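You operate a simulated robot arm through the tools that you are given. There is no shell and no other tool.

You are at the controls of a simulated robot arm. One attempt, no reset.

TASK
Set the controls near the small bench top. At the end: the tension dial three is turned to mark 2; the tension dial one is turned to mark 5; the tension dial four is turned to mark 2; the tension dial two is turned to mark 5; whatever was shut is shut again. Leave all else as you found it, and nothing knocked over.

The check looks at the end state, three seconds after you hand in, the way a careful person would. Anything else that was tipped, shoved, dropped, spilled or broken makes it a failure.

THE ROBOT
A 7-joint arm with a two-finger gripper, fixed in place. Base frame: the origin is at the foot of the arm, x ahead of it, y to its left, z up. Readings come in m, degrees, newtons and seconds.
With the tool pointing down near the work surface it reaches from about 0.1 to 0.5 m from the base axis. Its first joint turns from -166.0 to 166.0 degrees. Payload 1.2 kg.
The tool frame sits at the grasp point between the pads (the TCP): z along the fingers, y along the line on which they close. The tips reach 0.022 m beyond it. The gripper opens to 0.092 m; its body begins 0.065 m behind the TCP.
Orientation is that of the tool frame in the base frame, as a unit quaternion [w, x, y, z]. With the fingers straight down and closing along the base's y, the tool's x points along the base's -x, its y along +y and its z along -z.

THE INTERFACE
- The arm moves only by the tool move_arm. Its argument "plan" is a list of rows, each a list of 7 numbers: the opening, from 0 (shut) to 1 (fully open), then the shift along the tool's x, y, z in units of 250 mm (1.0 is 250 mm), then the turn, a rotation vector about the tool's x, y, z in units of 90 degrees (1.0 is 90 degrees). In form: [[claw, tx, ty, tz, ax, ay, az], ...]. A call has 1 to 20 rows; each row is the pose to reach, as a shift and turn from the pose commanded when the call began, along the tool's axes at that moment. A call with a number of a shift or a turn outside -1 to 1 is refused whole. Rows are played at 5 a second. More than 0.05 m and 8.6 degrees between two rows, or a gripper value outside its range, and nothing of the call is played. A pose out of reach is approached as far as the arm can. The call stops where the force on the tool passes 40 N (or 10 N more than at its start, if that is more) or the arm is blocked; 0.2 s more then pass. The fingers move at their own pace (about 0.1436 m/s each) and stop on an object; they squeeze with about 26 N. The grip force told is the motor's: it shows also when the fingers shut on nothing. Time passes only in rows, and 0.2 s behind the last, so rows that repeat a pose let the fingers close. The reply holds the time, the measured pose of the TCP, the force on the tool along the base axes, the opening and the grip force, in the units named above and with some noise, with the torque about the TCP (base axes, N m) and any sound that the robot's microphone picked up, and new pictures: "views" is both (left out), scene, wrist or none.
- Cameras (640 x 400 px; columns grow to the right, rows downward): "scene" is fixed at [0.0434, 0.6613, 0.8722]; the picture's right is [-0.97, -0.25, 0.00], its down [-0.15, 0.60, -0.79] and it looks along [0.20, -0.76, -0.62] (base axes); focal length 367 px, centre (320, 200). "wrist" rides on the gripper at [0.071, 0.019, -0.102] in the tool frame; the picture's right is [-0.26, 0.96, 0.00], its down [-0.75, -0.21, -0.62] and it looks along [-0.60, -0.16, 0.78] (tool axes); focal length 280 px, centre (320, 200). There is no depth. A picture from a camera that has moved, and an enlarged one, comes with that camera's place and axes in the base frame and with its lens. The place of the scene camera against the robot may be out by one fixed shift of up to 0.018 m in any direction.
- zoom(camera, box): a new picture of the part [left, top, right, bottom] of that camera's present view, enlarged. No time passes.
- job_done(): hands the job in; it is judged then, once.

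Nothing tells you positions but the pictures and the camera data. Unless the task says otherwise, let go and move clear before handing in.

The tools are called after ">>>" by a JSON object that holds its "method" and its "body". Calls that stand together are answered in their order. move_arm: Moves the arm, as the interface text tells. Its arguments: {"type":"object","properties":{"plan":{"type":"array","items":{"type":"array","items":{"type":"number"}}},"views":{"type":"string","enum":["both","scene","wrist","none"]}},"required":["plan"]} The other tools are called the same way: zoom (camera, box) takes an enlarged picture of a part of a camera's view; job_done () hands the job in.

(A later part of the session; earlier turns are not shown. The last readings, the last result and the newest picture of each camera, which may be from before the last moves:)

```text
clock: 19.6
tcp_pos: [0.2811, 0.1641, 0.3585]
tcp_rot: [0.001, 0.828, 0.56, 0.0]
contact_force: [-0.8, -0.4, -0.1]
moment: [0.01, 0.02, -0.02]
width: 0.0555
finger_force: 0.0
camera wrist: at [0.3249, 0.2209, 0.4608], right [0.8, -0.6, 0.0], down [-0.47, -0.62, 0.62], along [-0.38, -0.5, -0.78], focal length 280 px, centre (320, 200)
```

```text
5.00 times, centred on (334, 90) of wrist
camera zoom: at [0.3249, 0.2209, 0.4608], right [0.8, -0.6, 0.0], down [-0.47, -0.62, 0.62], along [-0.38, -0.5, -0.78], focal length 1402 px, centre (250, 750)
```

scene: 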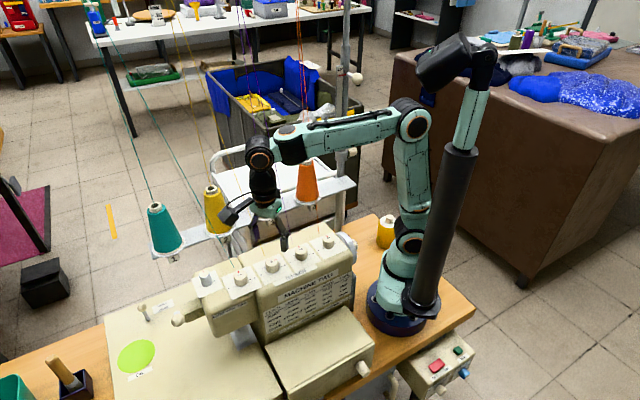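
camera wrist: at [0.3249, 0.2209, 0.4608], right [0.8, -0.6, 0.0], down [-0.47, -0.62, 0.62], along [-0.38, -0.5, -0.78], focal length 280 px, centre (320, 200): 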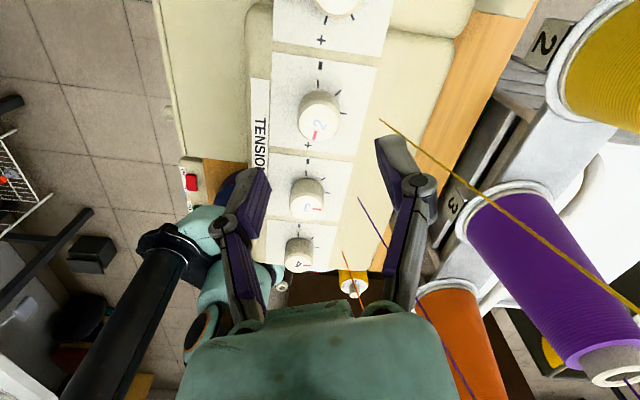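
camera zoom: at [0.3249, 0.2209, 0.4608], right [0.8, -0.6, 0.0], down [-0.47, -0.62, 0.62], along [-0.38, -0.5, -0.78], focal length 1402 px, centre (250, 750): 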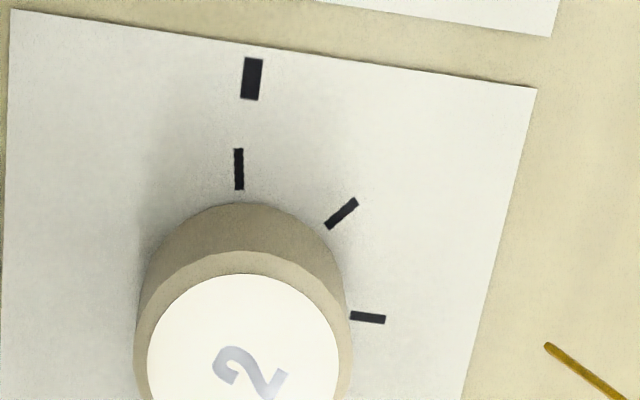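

Dial 2's pointer now reads about -145°, right on mark 5. Next is dial 1 at (0.329,0.214), so I'll move above it while rotating the wrist back.

>>> {"method": "move_arm", "body": {"plan": [[0.6, 0.0, 0.0, -0.1, 0, 0, -0.09], [0.6, 0.06, 0.025, -0.1, 0, 0, -0.18], [0.6, 0.12, 0.05, -0.1, 0, 0, -0.27], [0.6, 0.18, 0.075, -0.1, 0, 0, -0.36], [0.6, 0.257, 0.104, -0.1, 0, 0, -0.45], [0.6, 0.257, 0.104, -0.1, 0, 0, -0.54], [0.6, 0.257, 0.104, -0.1, 0, 0, -0.63], [0.6, 0.257, 0.104, -0.1, 0, 0, -0.72], [0.6, 0.257, 0.104, -0.1, 0, 0, -0.81], [0.6, 0.257, 0.104, -0.1, 0, 0, -0.9], [0.6, 0.257, 0.104, -0.1, 0, 0, -0.99], [0.6, 0.257, 0.104, -0.1, 0, 0, -0.99]], "views": "none"}}

>>> {"method": "move_arm", "body": {"plan": [[0.6, 0, 0, 0, 0, 0, -0.08], [0.6, 0, 0, 0, 0, 0, -0.16], [0.6, 0, 0, 0, 0, 0, -0.25], [0.6, 0, 0, 0, 0, 0, -0.25], [0.6, 0, 0, 0, 0, 0, -0.25]]}}

```text
clock: 22.2
tcp_pos: [0.329, 0.2144, 0.3856]
tcp_rot: [0.0, 0.196, 0.981, 0.0]
contact_force: [0.2, 0.0, 0.2]
moment: [0.0, 0.03, 0.0]
width: 0.0551
finger_force: 0.0
```

```text
clock: 23.4
tcp_pos: [0.329, 0.2143, 0.3851]
tcp_rot: [0.0, 0.002, 1.0, 0.0]
contact_force: [-0.5, -0.3, 0.5]
moment: [0.01, 0.0, 0.0]
width: 0.0553
finger_force: 0.1
camera wrist: at [0.2582, 0.2328, 0.4878], right [0.27, 0.96, 0.0], down [0.75, -0.21, 0.63], along [0.6, -0.17, -0.78], focal length 280 px, centre (320, 200)
```

scene: 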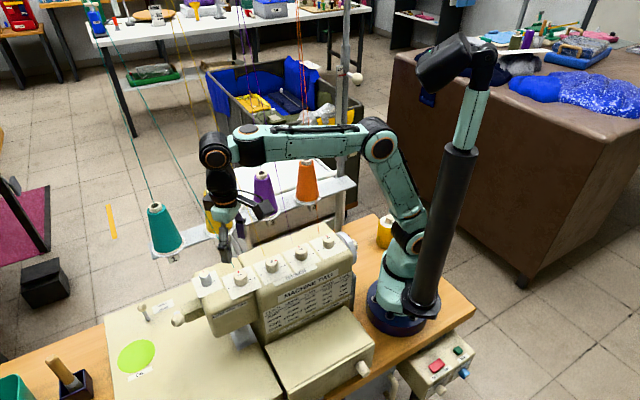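
wrist: 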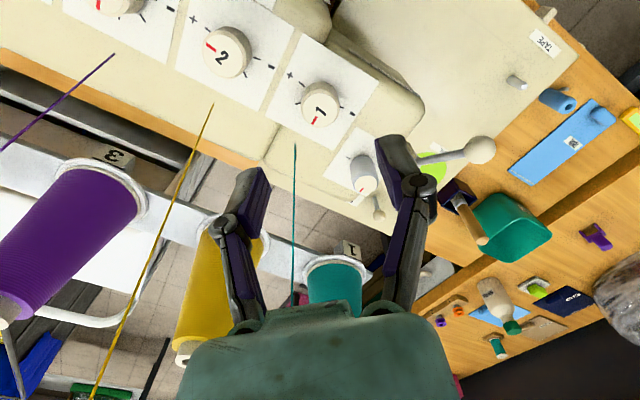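

>>> {"method": "zoom", "body": {"camera": "wrist", "box": [264, 70, 376, 140]}}

>>> {"method": "zoom", "body": {"camera": "scene", "box": [215, 262, 265, 292]}}

>>> {"method": "zoom", "body": {"camera": "scene", "box": [250, 250, 300, 280]}}

```text
5.71 times, centred on (320, 105) of wrist
camera zoom: at [0.2582, 0.2328, 0.4878], right [0.27, 0.96, 0.0], down [0.75, -0.21, 0.63], along [0.6, -0.17, -0.78], focal length 1602 px, centre (320, 743)
```

zoom: 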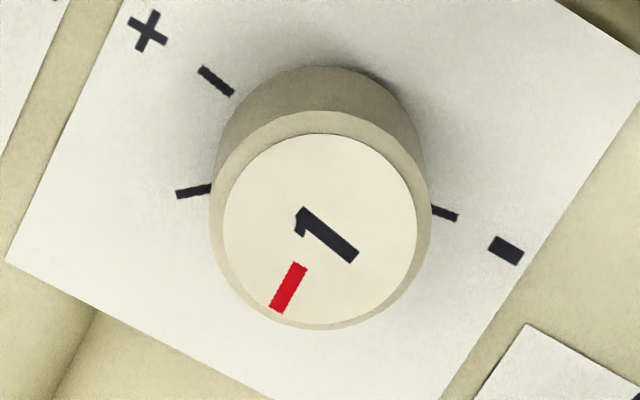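

```text
12.80 times, centred on (240, 277) of scene
camera zoom: at [0.0434, 0.6613, 0.8722], right [-0.97, -0.25, 0.0], down [-0.15, 0.6, -0.79], along [0.2, -0.76, -0.62], focal length 4699 px, centre (1344, -786)
```

zoom: 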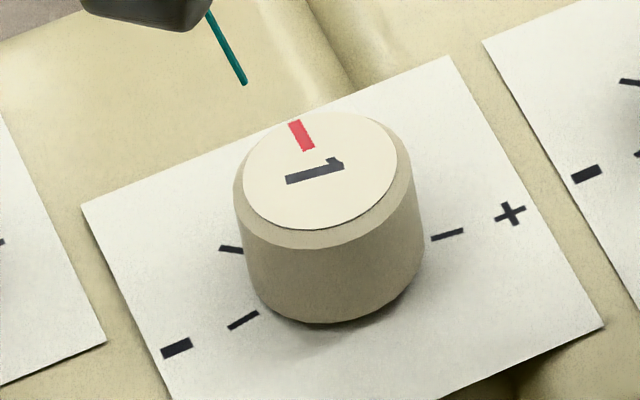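

```text
12.80 times, centred on (275, 265) of scene
camera zoom: at [0.0434, 0.6613, 0.8722], right [-0.97, -0.25, 0.0], down [-0.15, 0.6, -0.79], along [0.2, -0.76, -0.62], focal length 4699 px, centre (896, -632)
```

zoom: 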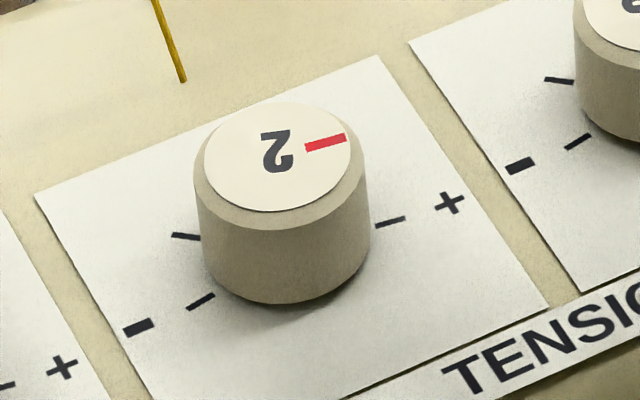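

Aligned over dial 1 to within a millimetre; its pointer is on mark 3 and dial 2 is unchanged. I'll descend, grip and check.

>>> {"method": "move_arm", "body": {"plan": [[0.6, 0, 0, 0.1, 0, 0, 0], [0.6, 0, 0, 0.2, 0, 0, 0], [0.6, 0, 0, 0.28, 0, 0, 0], [0.6, 0, 0, 0.346, 0, 0, 0], [0.6, 0, 0, 0.346, 0, 0, 0], [0.6, 0, 0, 0.346, 0, 0, 0], [0.4, 0, 0, 0.346, 0, 0, 0], [0.2, 0, 0, 0.346, 0, 0, 0], [0.0, 0, 0, 0.346, 0, 0, 0], [0.0, 0, 0, 0.346, 0, 0, 0]]}}

>>> {"method": "zoom", "body": {"camera": "wrist", "box": [270, 120, 366, 210]}}

```text
clock: 25.6
tcp_pos: [0.3294, 0.2145, 0.2989]
tcp_rot: [0.001, 0.002, 1.0, -0.001]
contact_force: [-1.4, -6.6, 6.8]
moment: [-0.13, 0.08, -0.03]
width: 0.0277
finger_force: 27.9
camera wrist: at [0.2576, 0.2326, 0.4008], right [0.27, 0.96, 0.0], down [0.75, -0.21, 0.63], along [0.6, -0.17, -0.78], focal length 280 px, centre (320, 200)
```

scene: 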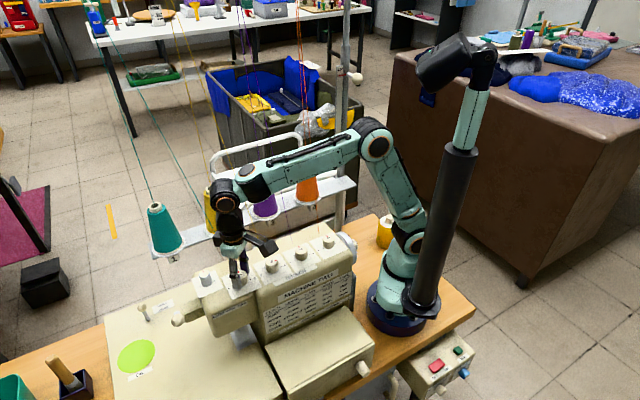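
wrist: 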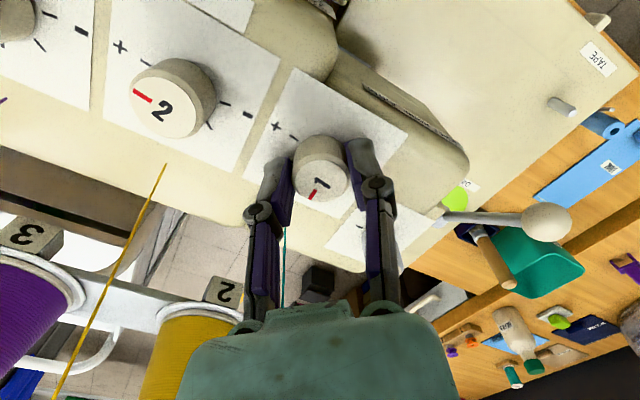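

```text
4.44 times, centred on (318, 165) of wrist
camera zoom: at [0.2576, 0.2326, 0.4008], right [0.27, 0.96, 0.0], down [0.75, -0.21, 0.63], along [0.6, -0.17, -0.78], focal length 1246 px, centre (329, 356)
```

zoom: 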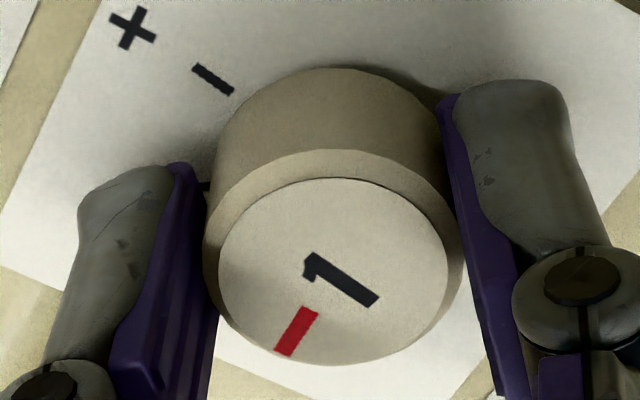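

Grip on dial 1 is good with low forces. I'll turn clockwise in stages, about 54° first.

>>> {"method": "move_arm", "body": {"plan": [[0.0, 0, 0, 0, 0, 0, 0.06], [0.0, 0, 0, 0, 0, 0, 0.12], [0.0, 0, 0, 0, 0, 0, 0.18], [0.0, 0, 0, 0, 0, 0, 0.24], [0.0, 0, 0, 0, 0, 0, 0.3], [0.0, 0, 0, 0, 0, 0, 0.36], [0.0, 0, 0, 0, 0, 0, 0.42], [0.0, 0, 0, 0, 0, 0, 0.48], [0.0, 0, 0, 0, 0, 0, 0.54], [0.0, 0, 0, 0, 0, 0, 0.6]], "views": "wrist"}}

>>> {"method": "zoom", "body": {"camera": "wrist", "box": [270, 120, 366, 210]}}

```text
clock: 27.2
tcp_pos: [0.3288, 0.2159, 0.299]
tcp_rot: [0.001, 0.31, 0.951, 0.002]
contact_force: [4.0, 3.3, -5.2]
moment: [0.21, 0.18, 0.01]
width: 0.0276
finger_force: 28.1
stopped in row 7: the force on the tool passed its limit at 41 N (the readings are from after the stop); the commanded pose is now the measured one
camera wrist: at [0.2824, 0.2711, 0.4009], right [0.78, 0.62, 0.01], down [0.48, -0.61, 0.63], along [0.39, -0.49, -0.78], focal length 280 px, centre (320, 200)
```

wrist: 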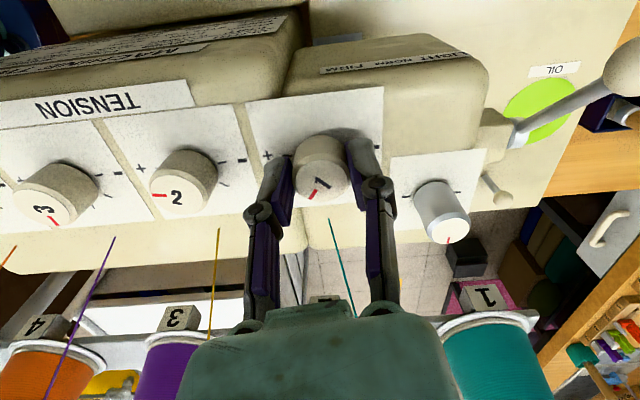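

```text
4.44 times, centred on (318, 165) of wrist
camera zoom: at [0.2824, 0.2711, 0.4009], right [0.78, 0.62, 0.01], down [0.48, -0.61, 0.63], along [0.39, -0.49, -0.78], focal length 1246 px, centre (329, 356)
```

zoom: 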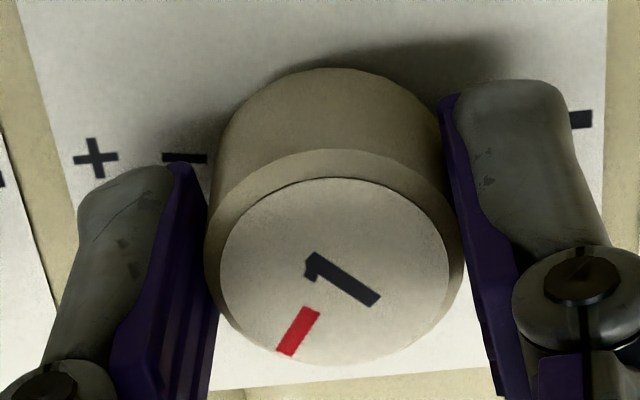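

>>> {"method": "move_arm", "body": {"plan": [[0.0, 0, 0, 0, 0, 0, 0.03], [0.0, 0, 0, 0, 0, 0, 0.07], [0.0, 0, 0, 0, 0, 0, 0.11], [0.0, 0, 0, 0, 0, 0, 0.15], [0.0, 0, 0, 0, 0, 0, 0.19], [0.0, 0, 0, 0, 0, 0, 0.23], [0.0, 0, 0, 0, 0, 0, 0.23]], "views": "none"}}

```text
clock: 28.8
tcp_pos: [0.3291, 0.2154, 0.2998]
tcp_rot: [0.003, 0.477, 0.879, 0.001]
contact_force: [14.7, 11.9, -9.3]
moment: [0.19, -0.35, 0.01]
width: 0.0274
finger_force: 28.0
```

>>> {"method": "move_arm", "body": {"plan": [[0.0, 0, 0.003, 0.0005, 0, 0, 0.02], [0.0, 0, 0.004, 0.0005, 0, 0, 0.06], [0.0, 0, 0.004, 0.0005, 0, 0, 0.1], [0.0, 0, 0.004, 0.0005, 0, 0, 0.14], [0.0, 0, 0.004, 0.0005, 0, 0, 0.18], [0.0, 0, 0.004, 0.0005, 0, 0, 0.22], [0.0, 0, 0.004, 0.0005, 0, 0, 0.22]], "views": "wrist"}}

>>> {"method": "zoom", "body": {"camera": "wrist", "box": [270, 120, 366, 210]}}

```text
clock: 30.4
tcp_pos: [0.3289, 0.2158, 0.2988]
tcp_rot: [0.002, 0.622, 0.783, 0.004]
contact_force: [17.9, 13.1, 6.8]
moment: [0.48, -0.23, 0.01]
width: 0.0277
finger_force: 28.0
camera wrist: at [0.3315, 0.2876, 0.4013], right [1.0, -0.04, 0.01], down [-0.03, -0.78, 0.62], along [-0.02, -0.62, -0.78], focal length 280 px, centre (320, 200)
```

wrist: 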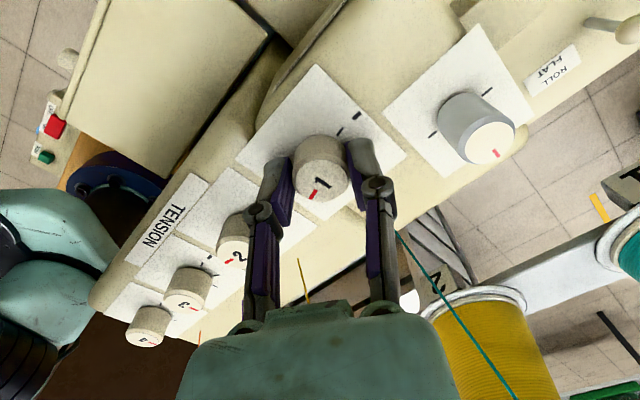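

```text
4.44 times, centred on (318, 165) of wrist
camera zoom: at [0.3315, 0.2876, 0.4013], right [1.0, -0.04, 0.01], down [-0.03, -0.78, 0.62], along [-0.02, -0.62, -0.78], focal length 1246 px, centre (329, 356)
```

zoom: 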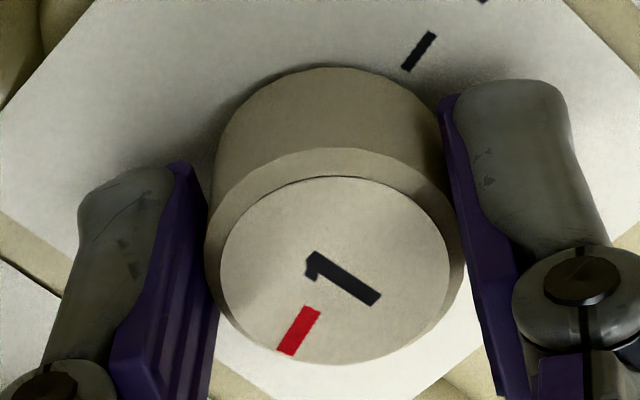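

>>> {"method": "move_arm", "body": {"plan": [[0.0, 0.001, 0.003, 0, 0, 0, 0.02], [0.0, 0.001, 0.003, 0, 0, 0, 0.06], [0.0, 0.001, 0.003, 0, 0, 0, 0.1], [0.0, 0.001, 0.003, 0, 0, 0, 0.14], [0.0, 0.001, 0.003, 0, 0, 0, 0.18], [0.0, 0.001, 0.003, 0, 0, 0, 0.22], [0.0, 0.001, 0.003, 0, 0, 0, 0.255], [0.0, 0.001, 0.003, 0, 0, 0, 0.255]], "views": "wrist"}}

>>> {"method": "zoom", "body": {"camera": "wrist", "box": [270, 120, 366, 210]}}

>>> {"method": "zoom", "body": {"camera": "scene", "box": [215, 262, 265, 292]}}

```text
clock: 32.2
tcp_pos: [0.3302, 0.2168, 0.2987]
tcp_rot: [0.002, 0.765, 0.644, 0.002]
contact_force: [17.9, 8.2, 1.9]
moment: [0.16, -0.38, 0.0]
width: 0.0276
finger_force: 27.8
camera wrist: at [0.3609, 0.2809, 0.4013], right [0.91, -0.42, 0.0], down [-0.33, -0.71, 0.62], along [-0.26, -0.56, -0.78], focal length 280 px, centre (320, 200)
```

wrist: 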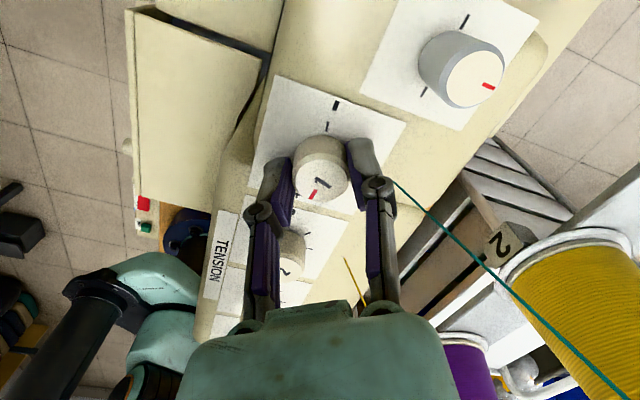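

```text
4.44 times, centred on (318, 165) of wrist
camera zoom: at [0.3609, 0.2809, 0.4013], right [0.91, -0.42, 0.0], down [-0.33, -0.71, 0.62], along [-0.26, -0.56, -0.78], focal length 1246 px, centre (329, 356)
```

zoom: 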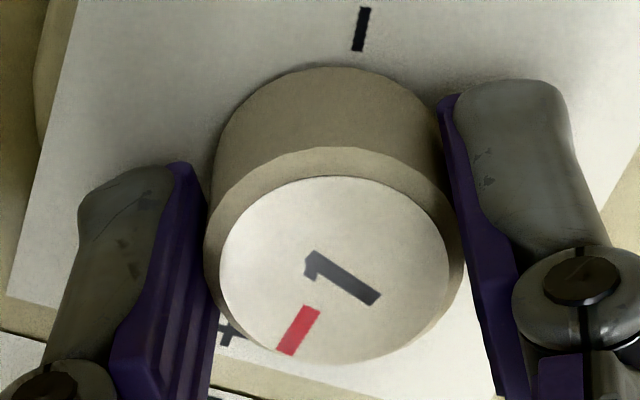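

```text
12.80 times, centred on (240, 277) of scene
camera zoom: at [0.0434, 0.6613, 0.8722], right [-0.97, -0.25, 0.0], down [-0.15, 0.6, -0.79], along [0.2, -0.76, -0.62], focal length 4699 px, centre (1344, -786)
```

zoom: 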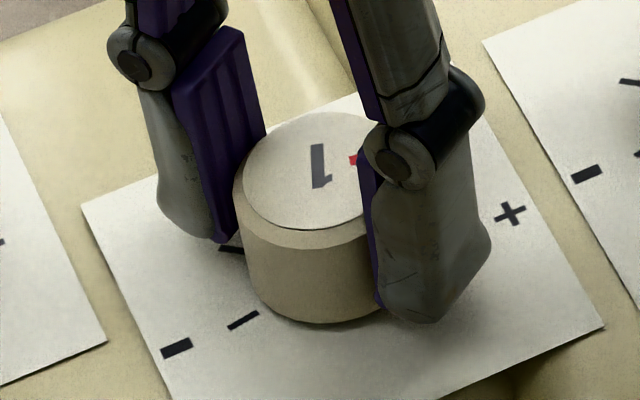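

No slip this time: the tool has turned 99.8° and the dial with it. I'll relieve the side load before letting go so the release doesn't roll the dial.

>>> {"method": "move_arm", "body": {"plan": [[0.0, 0.002, 0.003, 0, 0, 0, 0], [0.0, 0.002, 0.003, 0, 0, 0, 0]], "views": "none"}}

```text
clock: 32.8
tcp_pos: [0.3305, 0.2167, 0.299]
tcp_rot: [0.001, 0.764, 0.645, 0.002]
contact_force: [13.4, 6.0, -8.1]
moment: [0.1, -0.3, 0.03]
width: 0.0272
finger_force: 27.8
```

>>> {"method": "move_arm", "body": {"plan": [[0.0, 0.002, 0.003, 0.001, 0, 0, 0], [0.0, 0.003, 0.005, 0.001, 0, 0, 0], [0.0, 0.003, 0.005, 0.001, 0, 0, 0]], "views": "none"}}

```text
clock: 33.6
tcp_pos: [0.3308, 0.2165, 0.2996]
tcp_rot: [0.0, 0.765, 0.644, -0.002]
contact_force: [-23.9, -19.8, 4.2]
moment: [-0.7, 0.57, 0.0]
width: 0.0274
finger_force: 28.2
```

>>> {"method": "move_arm", "body": {"plan": [[0.0, -0.0015, -0.002, 0, 0, 0, 0], [0.0, -0.0015, -0.002, 0, 0, 0, 0], [0.0, -0.0015, -0.002, 0, 0, 0, 0]], "views": "none"}}

```text
clock: 34.4
tcp_pos: [0.3305, 0.2165, 0.2986]
tcp_rot: [0.0, 0.765, 0.645, 0.002]
contact_force: [-19.5, -18.8, 15.3]
moment: [-0.45, 0.47, -0.03]
width: 0.0278
finger_force: 27.9
```

>>> {"method": "move_arm", "body": {"plan": [[0.0, -0.002, -0.002, -0.0005, 0, 0, 0], [0.0, -0.002, -0.002, -0.0005, 0, 0, 0]], "views": "none"}}

```text
clock: 35.0
tcp_pos: [0.3299, 0.2167, 0.2984]
tcp_rot: [0.002, 0.764, 0.646, 0.004]
contact_force: [-6.2, -0.8, 3.4]
moment: [0.16, 0.21, -0.03]
width: 0.0277
finger_force: 27.9
```

The load is down to a few newtons. I'll open gradually and lift.

>>> {"method": "move_arm", "body": {"plan": [[0.3, 0, 0, 0, 0, 0, 0], [0.6, 0, 0, 0, 0, 0, 0], [0.6, 0, 0, 0, 0, 0, 0], [0.6, 0, 0, -0.08, 0, 0, 0], [0.6, 0, 0, -0.16, 0, 0, 0], [0.6, 0, 0, -0.24, 0, 0, 0], [0.6, 0, 0, -0.32, 0, 0, 0], [0.6, 0, 0, -0.32, 0, 0, 0]], "views": "wrist"}}

>>> {"method": "zoom", "body": {"camera": "scene", "box": [215, 262, 265, 292]}}

>>> {"method": "zoom", "body": {"camera": "scene", "box": [250, 250, 300, 280]}}

```text
clock: 36.8
tcp_pos: [0.331, 0.2152, 0.379]
tcp_rot: [0.0, 0.764, 0.645, 0.002]
contact_force: [0.9, 0.6, -0.1]
moment: [0.01, -0.01, -0.04]
width: 0.055
finger_force: 0.1
camera wrist: at [0.3607, 0.2804, 0.4819], right [0.91, -0.42, 0.0], down [-0.33, -0.71, 0.62], along [-0.26, -0.57, -0.78], focal length 280 px, centre (320, 200)
```

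wrist: 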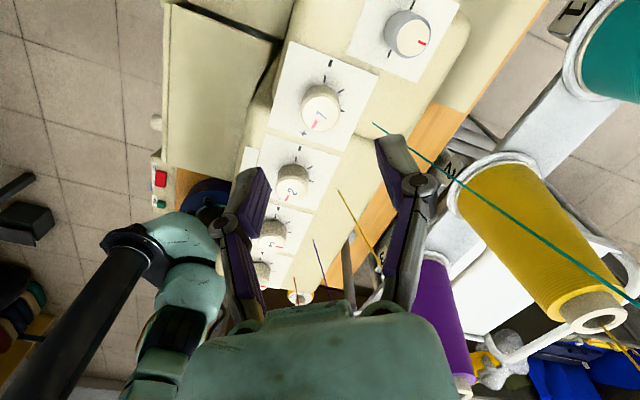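

```text
12.80 times, centred on (240, 277) of scene
camera zoom: at [0.0434, 0.6613, 0.8722], right [-0.97, -0.25, 0.0], down [-0.15, 0.6, -0.79], along [0.2, -0.76, -0.62], focal length 4699 px, centre (1344, -786)
```

zoom: 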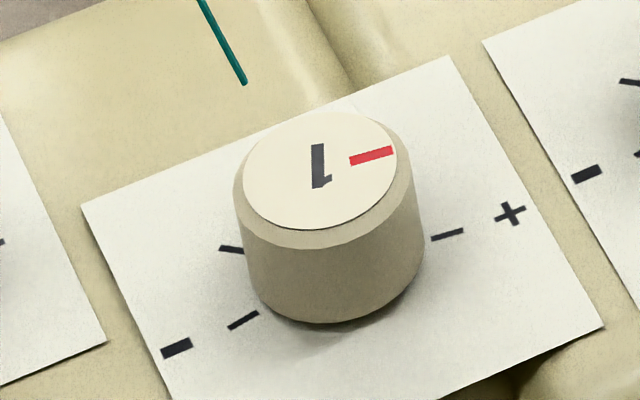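

```text
12.80 times, centred on (275, 265) of scene
camera zoom: at [0.0434, 0.6613, 0.8722], right [-0.97, -0.25, 0.0], down [-0.15, 0.6, -0.79], along [0.2, -0.76, -0.62], focal length 4699 px, centre (896, -632)
```

zoom: 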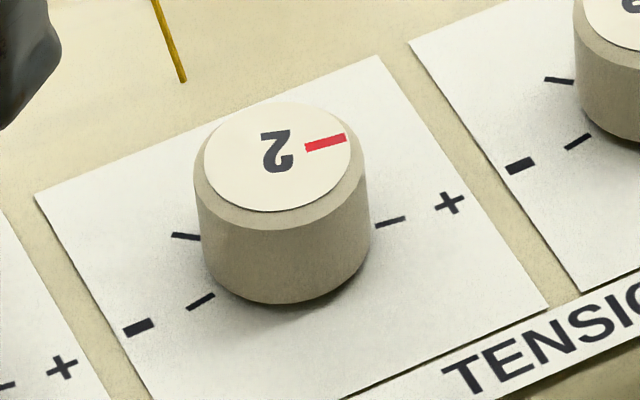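

Dial 1 reads about -145.5°, on mark 5, and dial 2 is unchanged. Next is dial 3 at (0.230,0.114), which needs 50° counter-clockwise; I'll move above it with the wrist pre-rotated.

>>> {"method": "move_arm", "body": {"plan": [[0.6, -0.09, -0.064, 0, 0, 0, -0.06], [0.6, -0.18, -0.128, 0, 0, 0, -0.12], [0.6, -0.28, -0.199, 0, 0, 0, -0.18], [0.6, -0.38, -0.27, 0, 0, 0, -0.24], [0.6, -0.466, -0.331, 0, 0, 0, -0.3], [0.6, -0.466, -0.331, 0, 0, 0, -0.33], [0.6, -0.466, -0.331, 0, 0, 0, -0.33], [0.6, -0.466, -0.331, 0, 0, 0, -0.33]]}}

>>> {"method": "zoom", "body": {"camera": "wrist", "box": [264, 70, 376, 140]}}

>>> {"method": "zoom", "body": {"camera": "scene", "box": [280, 237, 330, 267]}}

```text
clock: 38.6
tcp_pos: [0.2303, 0.1163, 0.3784]
tcp_rot: [0.002, 0.574, 0.819, 0.002]
contact_force: [-0.9, 0.1, 0.2]
moment: [0.03, -0.02, 0.04]
width: 0.0554
finger_force: 0.1
camera wrist: at [0.2241, 0.1868, 0.481], right [1.0, 0.08, 0.0], down [0.06, -0.78, 0.62], along [0.06, -0.62, -0.78], focal length 280 px, centre (320, 200)
```

scene: 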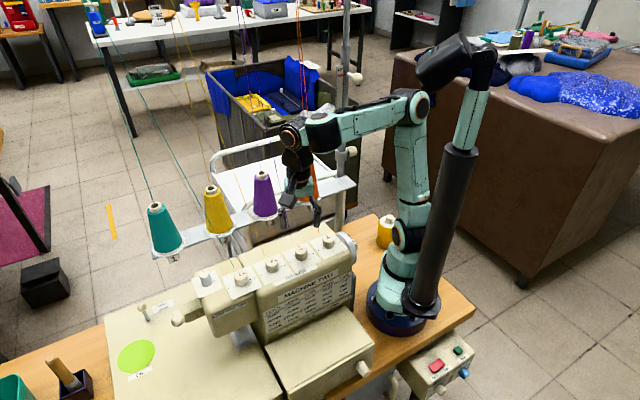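
wrist: 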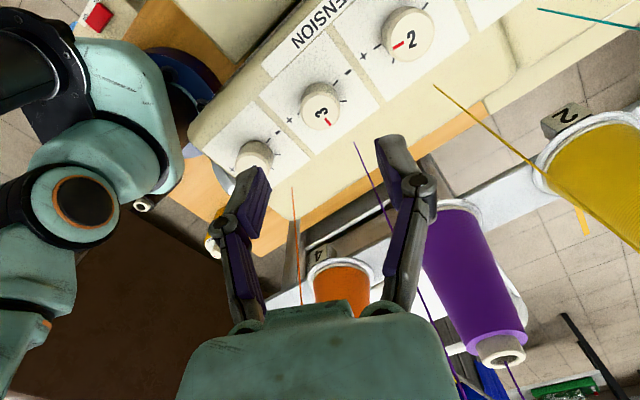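

```text
5.71 times, centred on (320, 105) of wrist
camera zoom: at [0.2241, 0.1868, 0.481], right [1.0, 0.08, 0.0], down [0.06, -0.78, 0.62], along [0.06, -0.62, -0.78], focal length 1602 px, centre (320, 743)
```

zoom: 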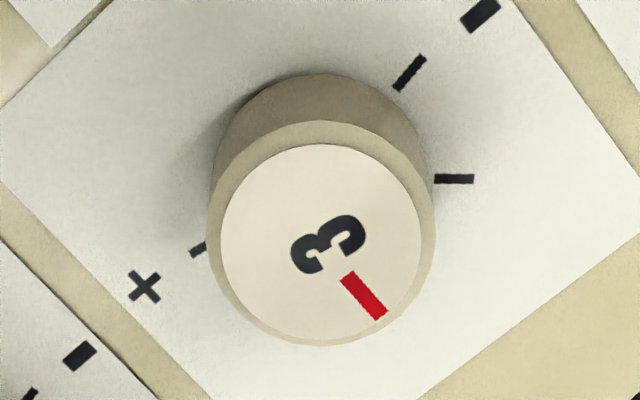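

```text
12.80 times, centred on (305, 252) of scene
camera zoom: at [0.0434, 0.6613, 0.8722], right [-0.97, -0.25, 0.0], down [-0.15, 0.6, -0.79], along [0.2, -0.76, -0.62], focal length 4699 px, centre (512, -466)
```

zoom: 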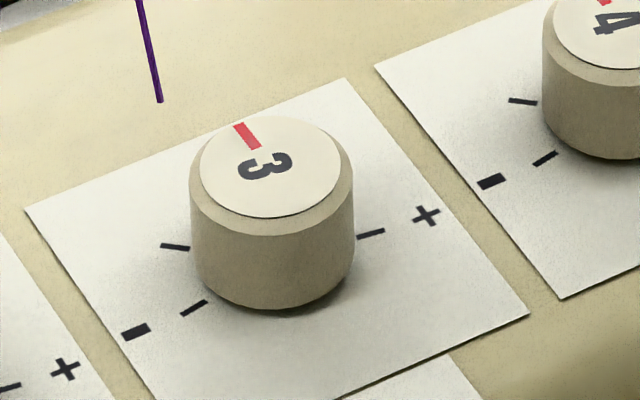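

Aligned above dial 3 with its pointer on mark 3. I'll descend and grip it.

>>> {"method": "move_arm", "body": {"plan": [[0.6, 0.002, 0, 0.1, 0, 0, 0], [0.6, 0.002, 0, 0.2, 0, 0, 0], [0.6, 0.002, 0, 0.28, 0, 0, 0], [0.6, 0.002, 0, 0.32, 0, 0, 0], [0.6, 0.002, 0, 0.32, 0, 0, 0], [0.6, 0.002, 0, 0.32, 0, 0, 0], [0.4, 0.002, 0, 0.32, 0, 0, 0], [0.2, 0.002, 0, 0.32, 0, 0, 0], [0.0, 0.002, 0, 0.32, 0, 0, 0], [0.0, 0.002, 0, 0.32, 0, 0, 0]], "views": "wrist"}}

>>> {"method": "zoom", "body": {"camera": "wrist", "box": [270, 120, 366, 210]}}

```text
clock: 40.8
tcp_pos: [0.2312, 0.1161, 0.2992]
tcp_rot: [0.002, 0.574, 0.819, 0.003]
contact_force: [16.2, 6.1, 2.2]
moment: [0.09, -0.33, -0.04]
width: 0.027
finger_force: 27.7
camera wrist: at [0.2244, 0.1862, 0.4008], right [1.0, 0.08, 0.01], down [0.06, -0.78, 0.62], along [0.06, -0.62, -0.78], focal length 280 px, centre (320, 200)
```

wrist: 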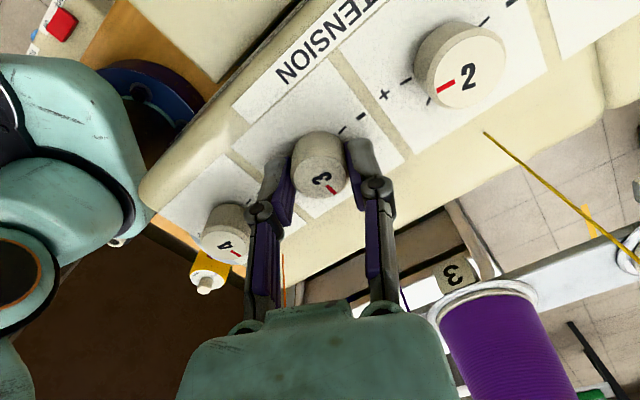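

```text
4.44 times, centred on (318, 165) of wrist
camera zoom: at [0.2244, 0.1862, 0.4008], right [1.0, 0.08, 0.01], down [0.06, -0.78, 0.62], along [0.06, -0.62, -0.78], focal length 1246 px, centre (329, 356)
```

zoom: 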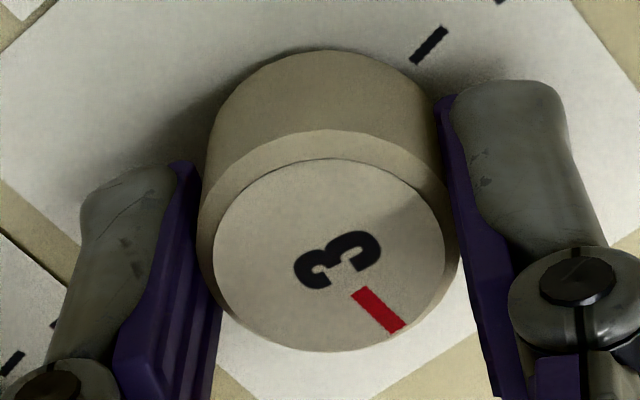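

>>> {"method": "move_arm", "body": {"plan": [[0.0, 0, 0.003, 0, 0, 0, 0], [0.0, 0, 0.003, 0, 0, 0, -0.03], [0.0, 0, 0.003, 0, 0, 0, -0.07], [0.0, 0, 0.003, 0, 0, 0, -0.11], [0.0, 0, 0.003, 0, 0, 0, -0.15], [0.0, 0, 0.003, 0, 0, 0, -0.19], [0.0, 0, 0.003, 0, 0, 0, -0.23], [0.0, 0, 0.003, 0, 0, 0, -0.27], [0.0, 0, 0.003, 0, 0, 0, -0.27]], "views": "wrist"}}

>>> {"method": "zoom", "body": {"camera": "wrist", "box": [270, 120, 366, 210]}}

```text
clock: 42.8
tcp_pos: [0.2315, 0.1159, 0.2991]
tcp_rot: [0.003, 0.388, 0.922, 0.002]
contact_force: [20.8, -13.6, -13.5]
moment: [-0.34, -0.38, 0.0]
width: 0.0269
finger_force: 27.7
camera wrist: at [0.1942, 0.1786, 0.4006], right [0.87, 0.49, 0.01], down [0.38, -0.68, 0.63], along [0.31, -0.55, -0.78], focal length 280 px, centre (320, 200)
```

wrist: 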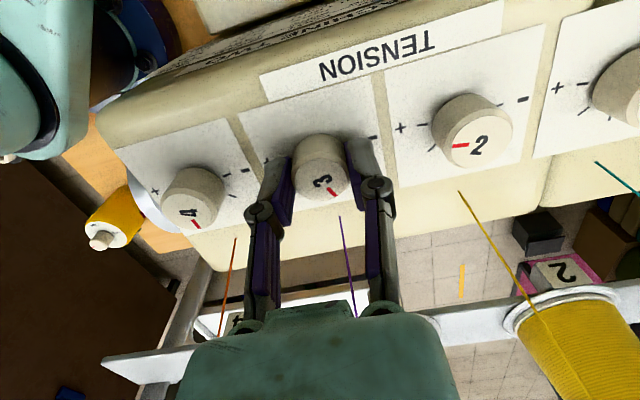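

```text
4.44 times, centred on (318, 165) of wrist
camera zoom: at [0.1942, 0.1786, 0.4006], right [0.87, 0.49, 0.01], down [0.38, -0.68, 0.63], along [0.31, -0.55, -0.78], focal length 1246 px, centre (329, 356)
```

zoom: 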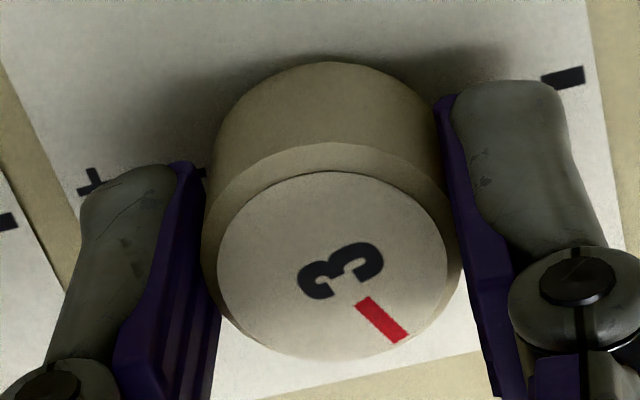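

>>> {"method": "move_arm", "body": {"plan": [[0.0, -0.003, 0.001, 0.0003, 0, 0, 0], [0.0, -0.004, 0.001, 0.0003, 0, 0, -0.03], [0.0, -0.004, 0.001, 0.0003, 0, 0, -0.07], [0.0, -0.004, 0.001, 0.0003, 0, 0, -0.11], [0.0, -0.004, 0.001, 0.0003, 0, 0, -0.15], [0.0, -0.004, 0.001, 0.0003, 0, 0, -0.19], [0.0, -0.004, 0.001, 0.0003, 0, 0, -0.23], [0.0, -0.004, 0.001, 0.0003, 0, 0, -0.27], [0.0, -0.004, 0.001, 0.0003, 0, 0, -0.29], [0.0, -0.004, 0.001, 0.0003, 0, 0, -0.29]], "views": "wrist"}}

>>> {"method": "zoom", "body": {"camera": "wrist", "box": [270, 120, 366, 210]}}

>>> {"method": "zoom", "body": {"camera": "scene", "box": [280, 237, 330, 267]}}

```text
clock: 45.0
tcp_pos: [0.2306, 0.116, 0.2993]
tcp_rot: [0.0, 0.169, 0.986, 0.0]
contact_force: [-27.2, -11.9, 14.9]
moment: [-0.34, 0.5, -0.01]
width: 0.0269
finger_force: 28.0
camera wrist: at [0.1702, 0.1557, 0.4011], right [0.57, 0.82, 0.0], down [0.64, -0.45, 0.62], along [0.51, -0.35, -0.78], focal length 280 px, centre (320, 200)
```

wrist: 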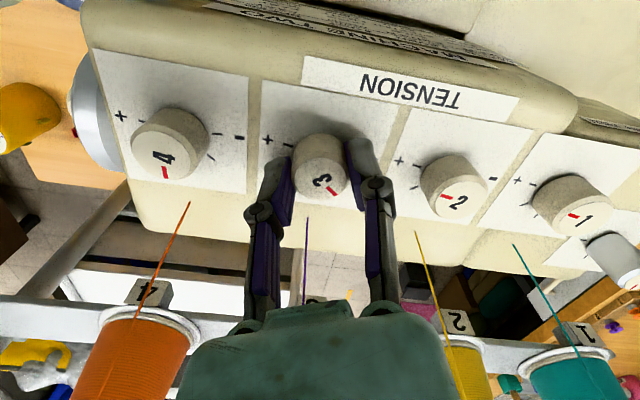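

```text
4.44 times, centred on (318, 165) of wrist
camera zoom: at [0.1702, 0.1557, 0.4011], right [0.57, 0.82, 0.0], down [0.64, -0.45, 0.62], along [0.51, -0.35, -0.78], focal length 1246 px, centre (329, 356)
```

zoom: 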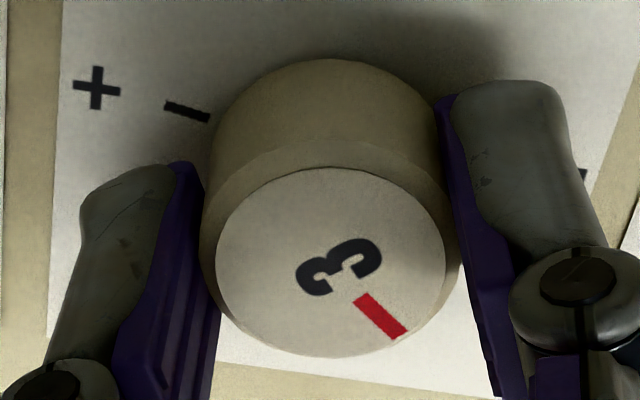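

```text
12.80 times, centred on (305, 252) of scene
camera zoom: at [0.0434, 0.6613, 0.8722], right [-0.97, -0.25, 0.0], down [-0.15, 0.6, -0.79], along [0.2, -0.76, -0.62], focal length 4699 px, centre (512, -466)
```

zoom: 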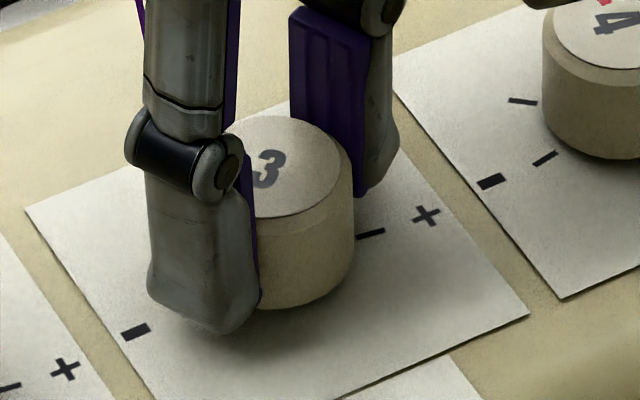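

Turned 50.6° with no slip. I'll relieve the side load before release.

>>> {"method": "move_arm", "body": {"plan": [[0.0, 0.0025, -0.0025, -0.0003, 0, 0, 0], [0.0, 0.0025, -0.0025, -0.0003, 0, 0, 0]], "views": "none"}}

```text
clock: 45.6
tcp_pos: [0.2309, 0.1141, 0.2998]
tcp_rot: [0.001, 0.171, 0.985, 0.002]
contact_force: [-16.1, -10.1, 13.8]
moment: [-0.08, 0.84, 0.0]
width: 0.0268
finger_force: 28.7
```

>>> {"method": "move_arm", "body": {"plan": [[0.0, 0.0015, -0.002, -0.0003, 0, 0, 0], [0.0, 0.0015, -0.002, -0.0003, 0, 0, 0]], "views": "none"}}

```text
clock: 46.2
tcp_pos: [0.2312, 0.1145, 0.2984]
tcp_rot: [0.002, 0.169, 0.986, 0.002]
contact_force: [-12.3, 1.0, 22.1]
moment: [0.08, 0.45, 0.0]
width: 0.0269
finger_force: 27.5
```

>>> {"method": "move_arm", "body": {"plan": [[0.0, 0.0015, 0, -0.0005, 0, 0, 0], [0.0, 0.0015, 0, -0.0005, 0, 0, 0]], "views": "none"}}

```text
clock: 46.8
tcp_pos: [0.2304, 0.1148, 0.2985]
tcp_rot: [0.004, 0.17, 0.985, 0.003]
contact_force: [12.5, 10.8, 8.5]
moment: [0.43, -0.01, 0.03]
width: 0.0269
finger_force: 27.9
```

>>> {"method": "move_arm", "body": {"plan": [[0.0, -0.0007, 0.001, 0, 0, 0, 0], [0.3, -0.0007, 0.001, 0, 0, 0, 0], [0.6, -0.0007, 0.001, 0, 0, 0, 0], [0.6, -0.0007, 0.001, 0, 0, 0, 0], [0.6, 0, 0, -0.08, 0, 0, 0], [0.6, 0, 0, -0.16, 0, 0, 0], [0.6, 0, 0, -0.24, 0, 0, 0], [0.6, 0, 0, -0.32, 0, 0, 0], [0.6, 0, 0, -0.32, 0, 0, 0]]}}

>>> {"method": "zoom", "body": {"camera": "scene", "box": [280, 237, 330, 267]}}

>>> {"method": "zoom", "body": {"camera": "wrist", "box": [264, 70, 376, 140]}}

```text
clock: 48.8
tcp_pos: [0.2274, 0.1134, 0.3786]
tcp_rot: [0.002, 0.17, 0.986, 0.002]
contact_force: [0.1, -0.6, -0.2]
moment: [-0.01, 0.03, 0.0]
width: 0.0551
finger_force: 0.0
camera wrist: at [0.1669, 0.1535, 0.4795], right [0.57, 0.82, 0.0], down [0.64, -0.45, 0.63], along [0.52, -0.36, -0.78], focal length 280 px, centre (320, 200)
```

scene: 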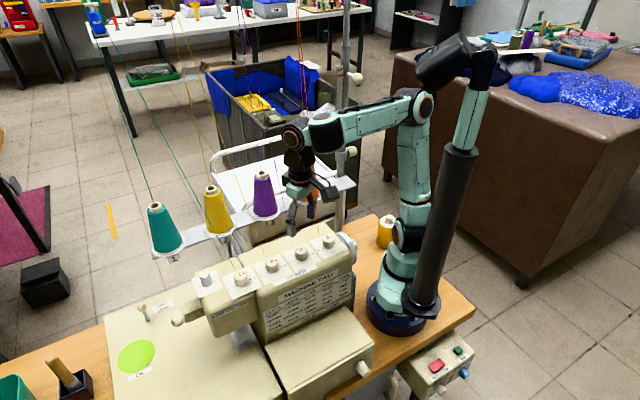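
wrist: 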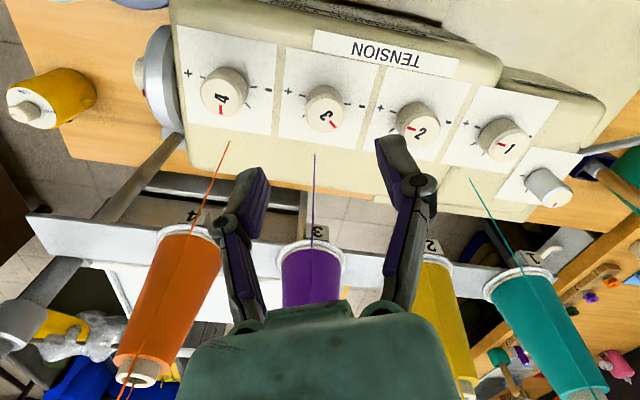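

```text
12.80 times, centred on (305, 252) of scene
camera zoom: at [0.0434, 0.6613, 0.8722], right [-0.97, -0.25, 0.0], down [-0.15, 0.6, -0.79], along [0.2, -0.76, -0.62], focal length 4699 px, centre (512, -466)
```

zoom: 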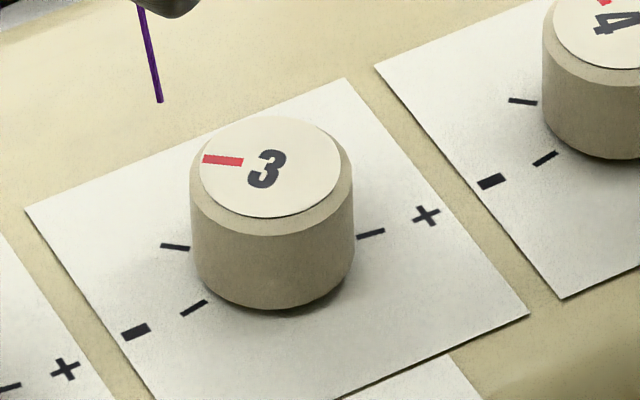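

```text
5.71 times, centred on (320, 105) of wrist
camera zoom: at [0.1669, 0.1535, 0.4795], right [0.57, 0.82, 0.0], down [0.64, -0.45, 0.63], along [0.52, -0.36, -0.78], focal length 1602 px, centre (320, 743)
```

zoom: 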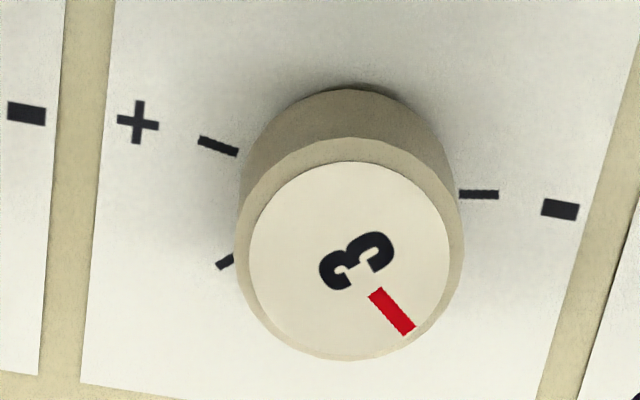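

Dial 3's pointer reads about 5°, which is mark 2. The last one is dial 4 at about (0.180,0.064), so I'll move above it and pre-rotate the wrist.

>>> {"method": "move_arm", "body": {"plan": [[0.6, 0.02, -0.04, 0, 0, 0, 0.07], [0.6, 0.04, -0.085, 0, 0, 0, 0.14], [0.6, 0.06, -0.13, 0, 0, 0, 0.21], [0.6, 0.08, -0.175, 0, 0, 0, 0.28], [0.6, 0.1, -0.215, 0, 0, 0, 0.35], [0.6, 0.113, -0.2436, 0, 0, 0, 0.42], [0.6, 0.113, -0.2436, 0, 0, 0, 0.49], [0.6, 0.113, -0.2436, 0, 0, 0, 0.56], [0.6, 0.113, -0.2436, 0, 0, 0, 0.56], [0.6, 0.113, -0.2436, 0, 0, 0, 0.56]]}}

>>> {"method": "zoom", "body": {"camera": "wrist", "box": [264, 70, 376, 140]}}

>>> {"method": "zoom", "body": {"camera": "scene", "box": [308, 222, 358, 252]}}

```text
clock: 51.0
tcp_pos: [0.1819, 0.0658, 0.3783]
tcp_rot: [0.001, 0.574, 0.819, 0.002]
contact_force: [0.4, 0.0, 0.1]
moment: [0.03, 0.0, 0.0]
width: 0.0554
finger_force: 0.1
camera wrist: at [0.1751, 0.138, 0.4808], right [1.0, 0.08, 0.0], down [0.06, -0.78, 0.62], along [0.06, -0.62, -0.78], focal length 280 px, centre (320, 200)
```

scene: 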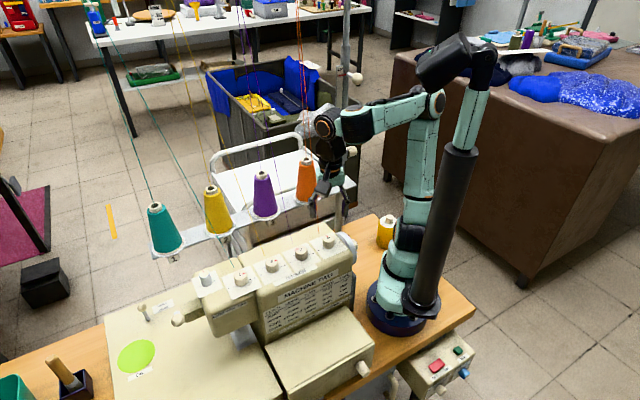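
wrist: 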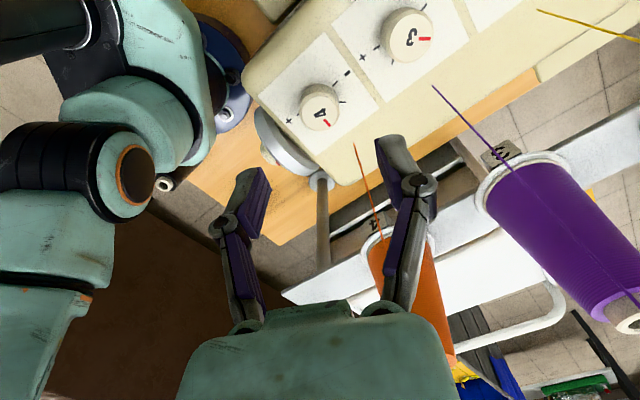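

```text
5.71 times, centred on (320, 105) of wrist
camera zoom: at [0.1751, 0.138, 0.4808], right [1.0, 0.08, 0.0], down [0.06, -0.78, 0.62], along [0.06, -0.62, -0.78], focal length 1602 px, centre (320, 743)
```

zoom: 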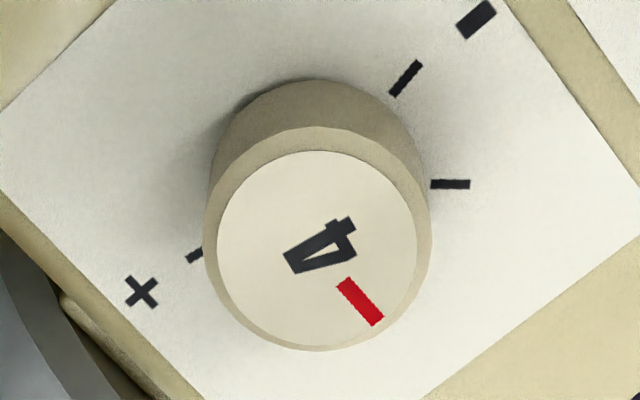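

```text
12.80 times, centred on (333, 237) of scene
camera zoom: at [0.0434, 0.6613, 0.8722], right [-0.97, -0.25, 0.0], down [-0.15, 0.6, -0.79], along [0.2, -0.76, -0.62], focal length 4699 px, centre (154, -274)
```

zoom: 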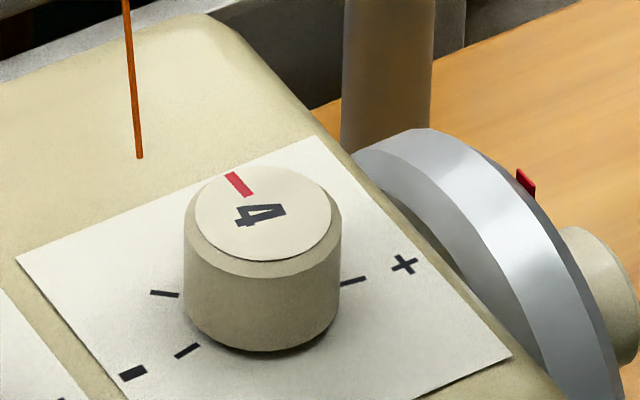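

>>> {"method": "zoom", "body": {"camera": "wrist", "box": [220, 70, 348, 200]}}

>>> {"method": "zoom", "body": {"camera": "scene", "box": [290, 180, 390, 260]}}

```text
3.08 times, centred on (284, 135) of wrist
camera zoom: at [0.1751, 0.138, 0.4808], right [1.0, 0.08, 0.0], down [0.06, -0.78, 0.62], along [0.06, -0.62, -0.78], focal length 863 px, centre (431, 400)
```

zoom: 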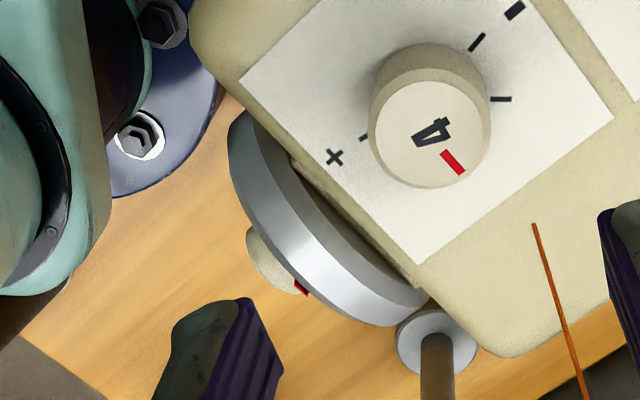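

```text
5.00 times, centred on (340, 220) of scene
camera zoom: at [0.0434, 0.6613, 0.8722], right [-0.97, -0.25, 0.0], down [-0.15, 0.6, -0.79], along [0.2, -0.76, -0.62], focal length 1836 px, centre (220, 100)
```

zoom: 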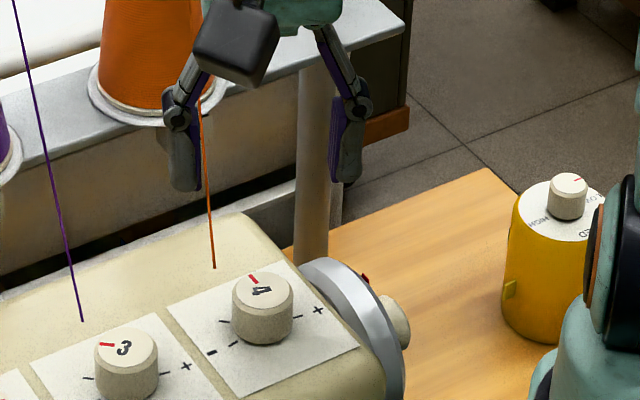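

Dial 4 is aligned, with its pointer on mark 3, but the handwheel beside it is close. I'll use a slightly higher grip, a smaller opening and a wrist range that stays clear of it and of the thread.

>>> {"method": "move_arm", "body": {"plan": [[0.5, 0, 0, 0, 0, 0, 0.06], [0.45, 0, 0, 0, 0, 0, 0.12], [0.45, 0, 0, 0.06, 0, 0, 0.167], [0.45, 0, 0, 0.12, 0, 0, 0.167], [0.45, 0, 0, 0.18, 0, 0, 0.167], [0.45, 0, 0, 0.18, 0, 0, 0.167]], "views": "wrist"}}

>>> {"method": "zoom", "body": {"camera": "wrist", "box": [230, 100, 422, 220]}}

>>> {"method": "zoom", "body": {"camera": "scene", "box": [300, 200, 380, 250]}}

```text
clock: 52.4
tcp_pos: [0.1831, 0.0652, 0.3331]
tcp_rot: [0.001, 0.677, 0.736, 0.004]
contact_force: [0.2, -0.2, 0.7]
moment: [-0.04, 0.03, -0.02]
width: 0.0415
finger_force: 0.0
camera wrist: at [0.1953, 0.136, 0.4352], right [0.98, -0.18, 0.0], down [-0.14, -0.77, 0.62], along [-0.11, -0.61, -0.78], focal length 280 px, centre (320, 200)
```

wrist: 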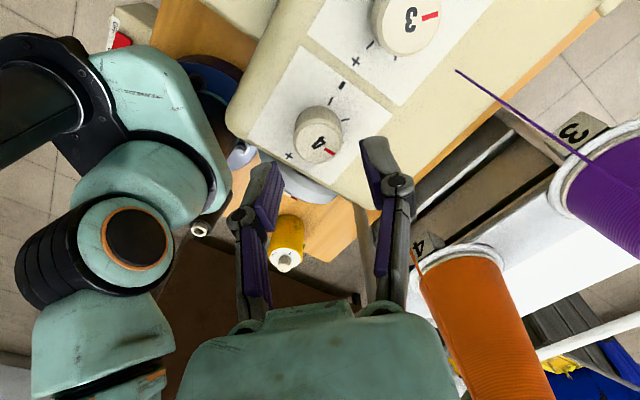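

```text
3.33 times, centred on (326, 160) of wrist
camera zoom: at [0.1953, 0.136, 0.4352], right [0.98, -0.18, 0.0], down [-0.14, -0.77, 0.62], along [-0.11, -0.61, -0.78], focal length 935 px, centre (300, 333)
```

zoom: 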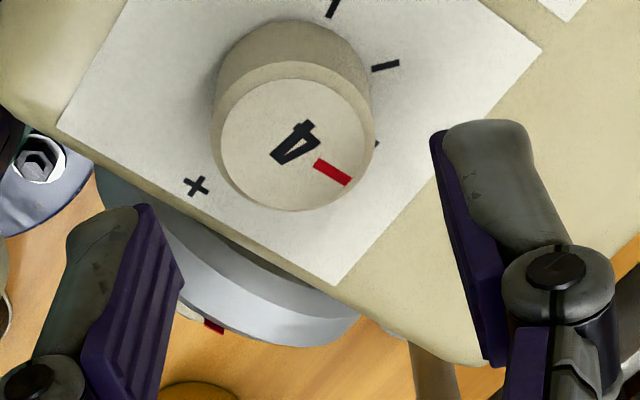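

```text
8.00 times, centred on (340, 225) of scene
camera zoom: at [0.0434, 0.6613, 0.8722], right [-0.97, -0.25, 0.0], down [-0.15, 0.6, -0.79], along [0.2, -0.76, -0.62], focal length 2937 px, centre (160, 0)
```

zoom: 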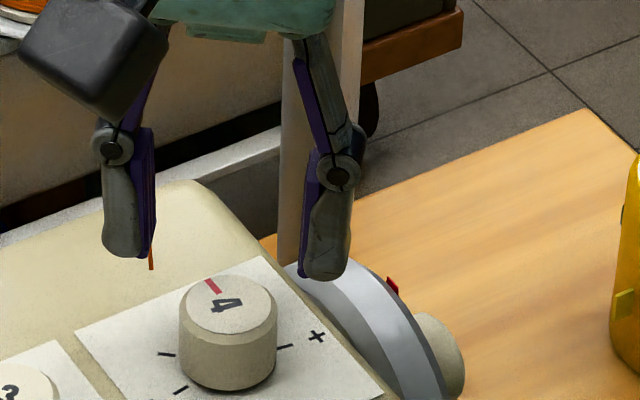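

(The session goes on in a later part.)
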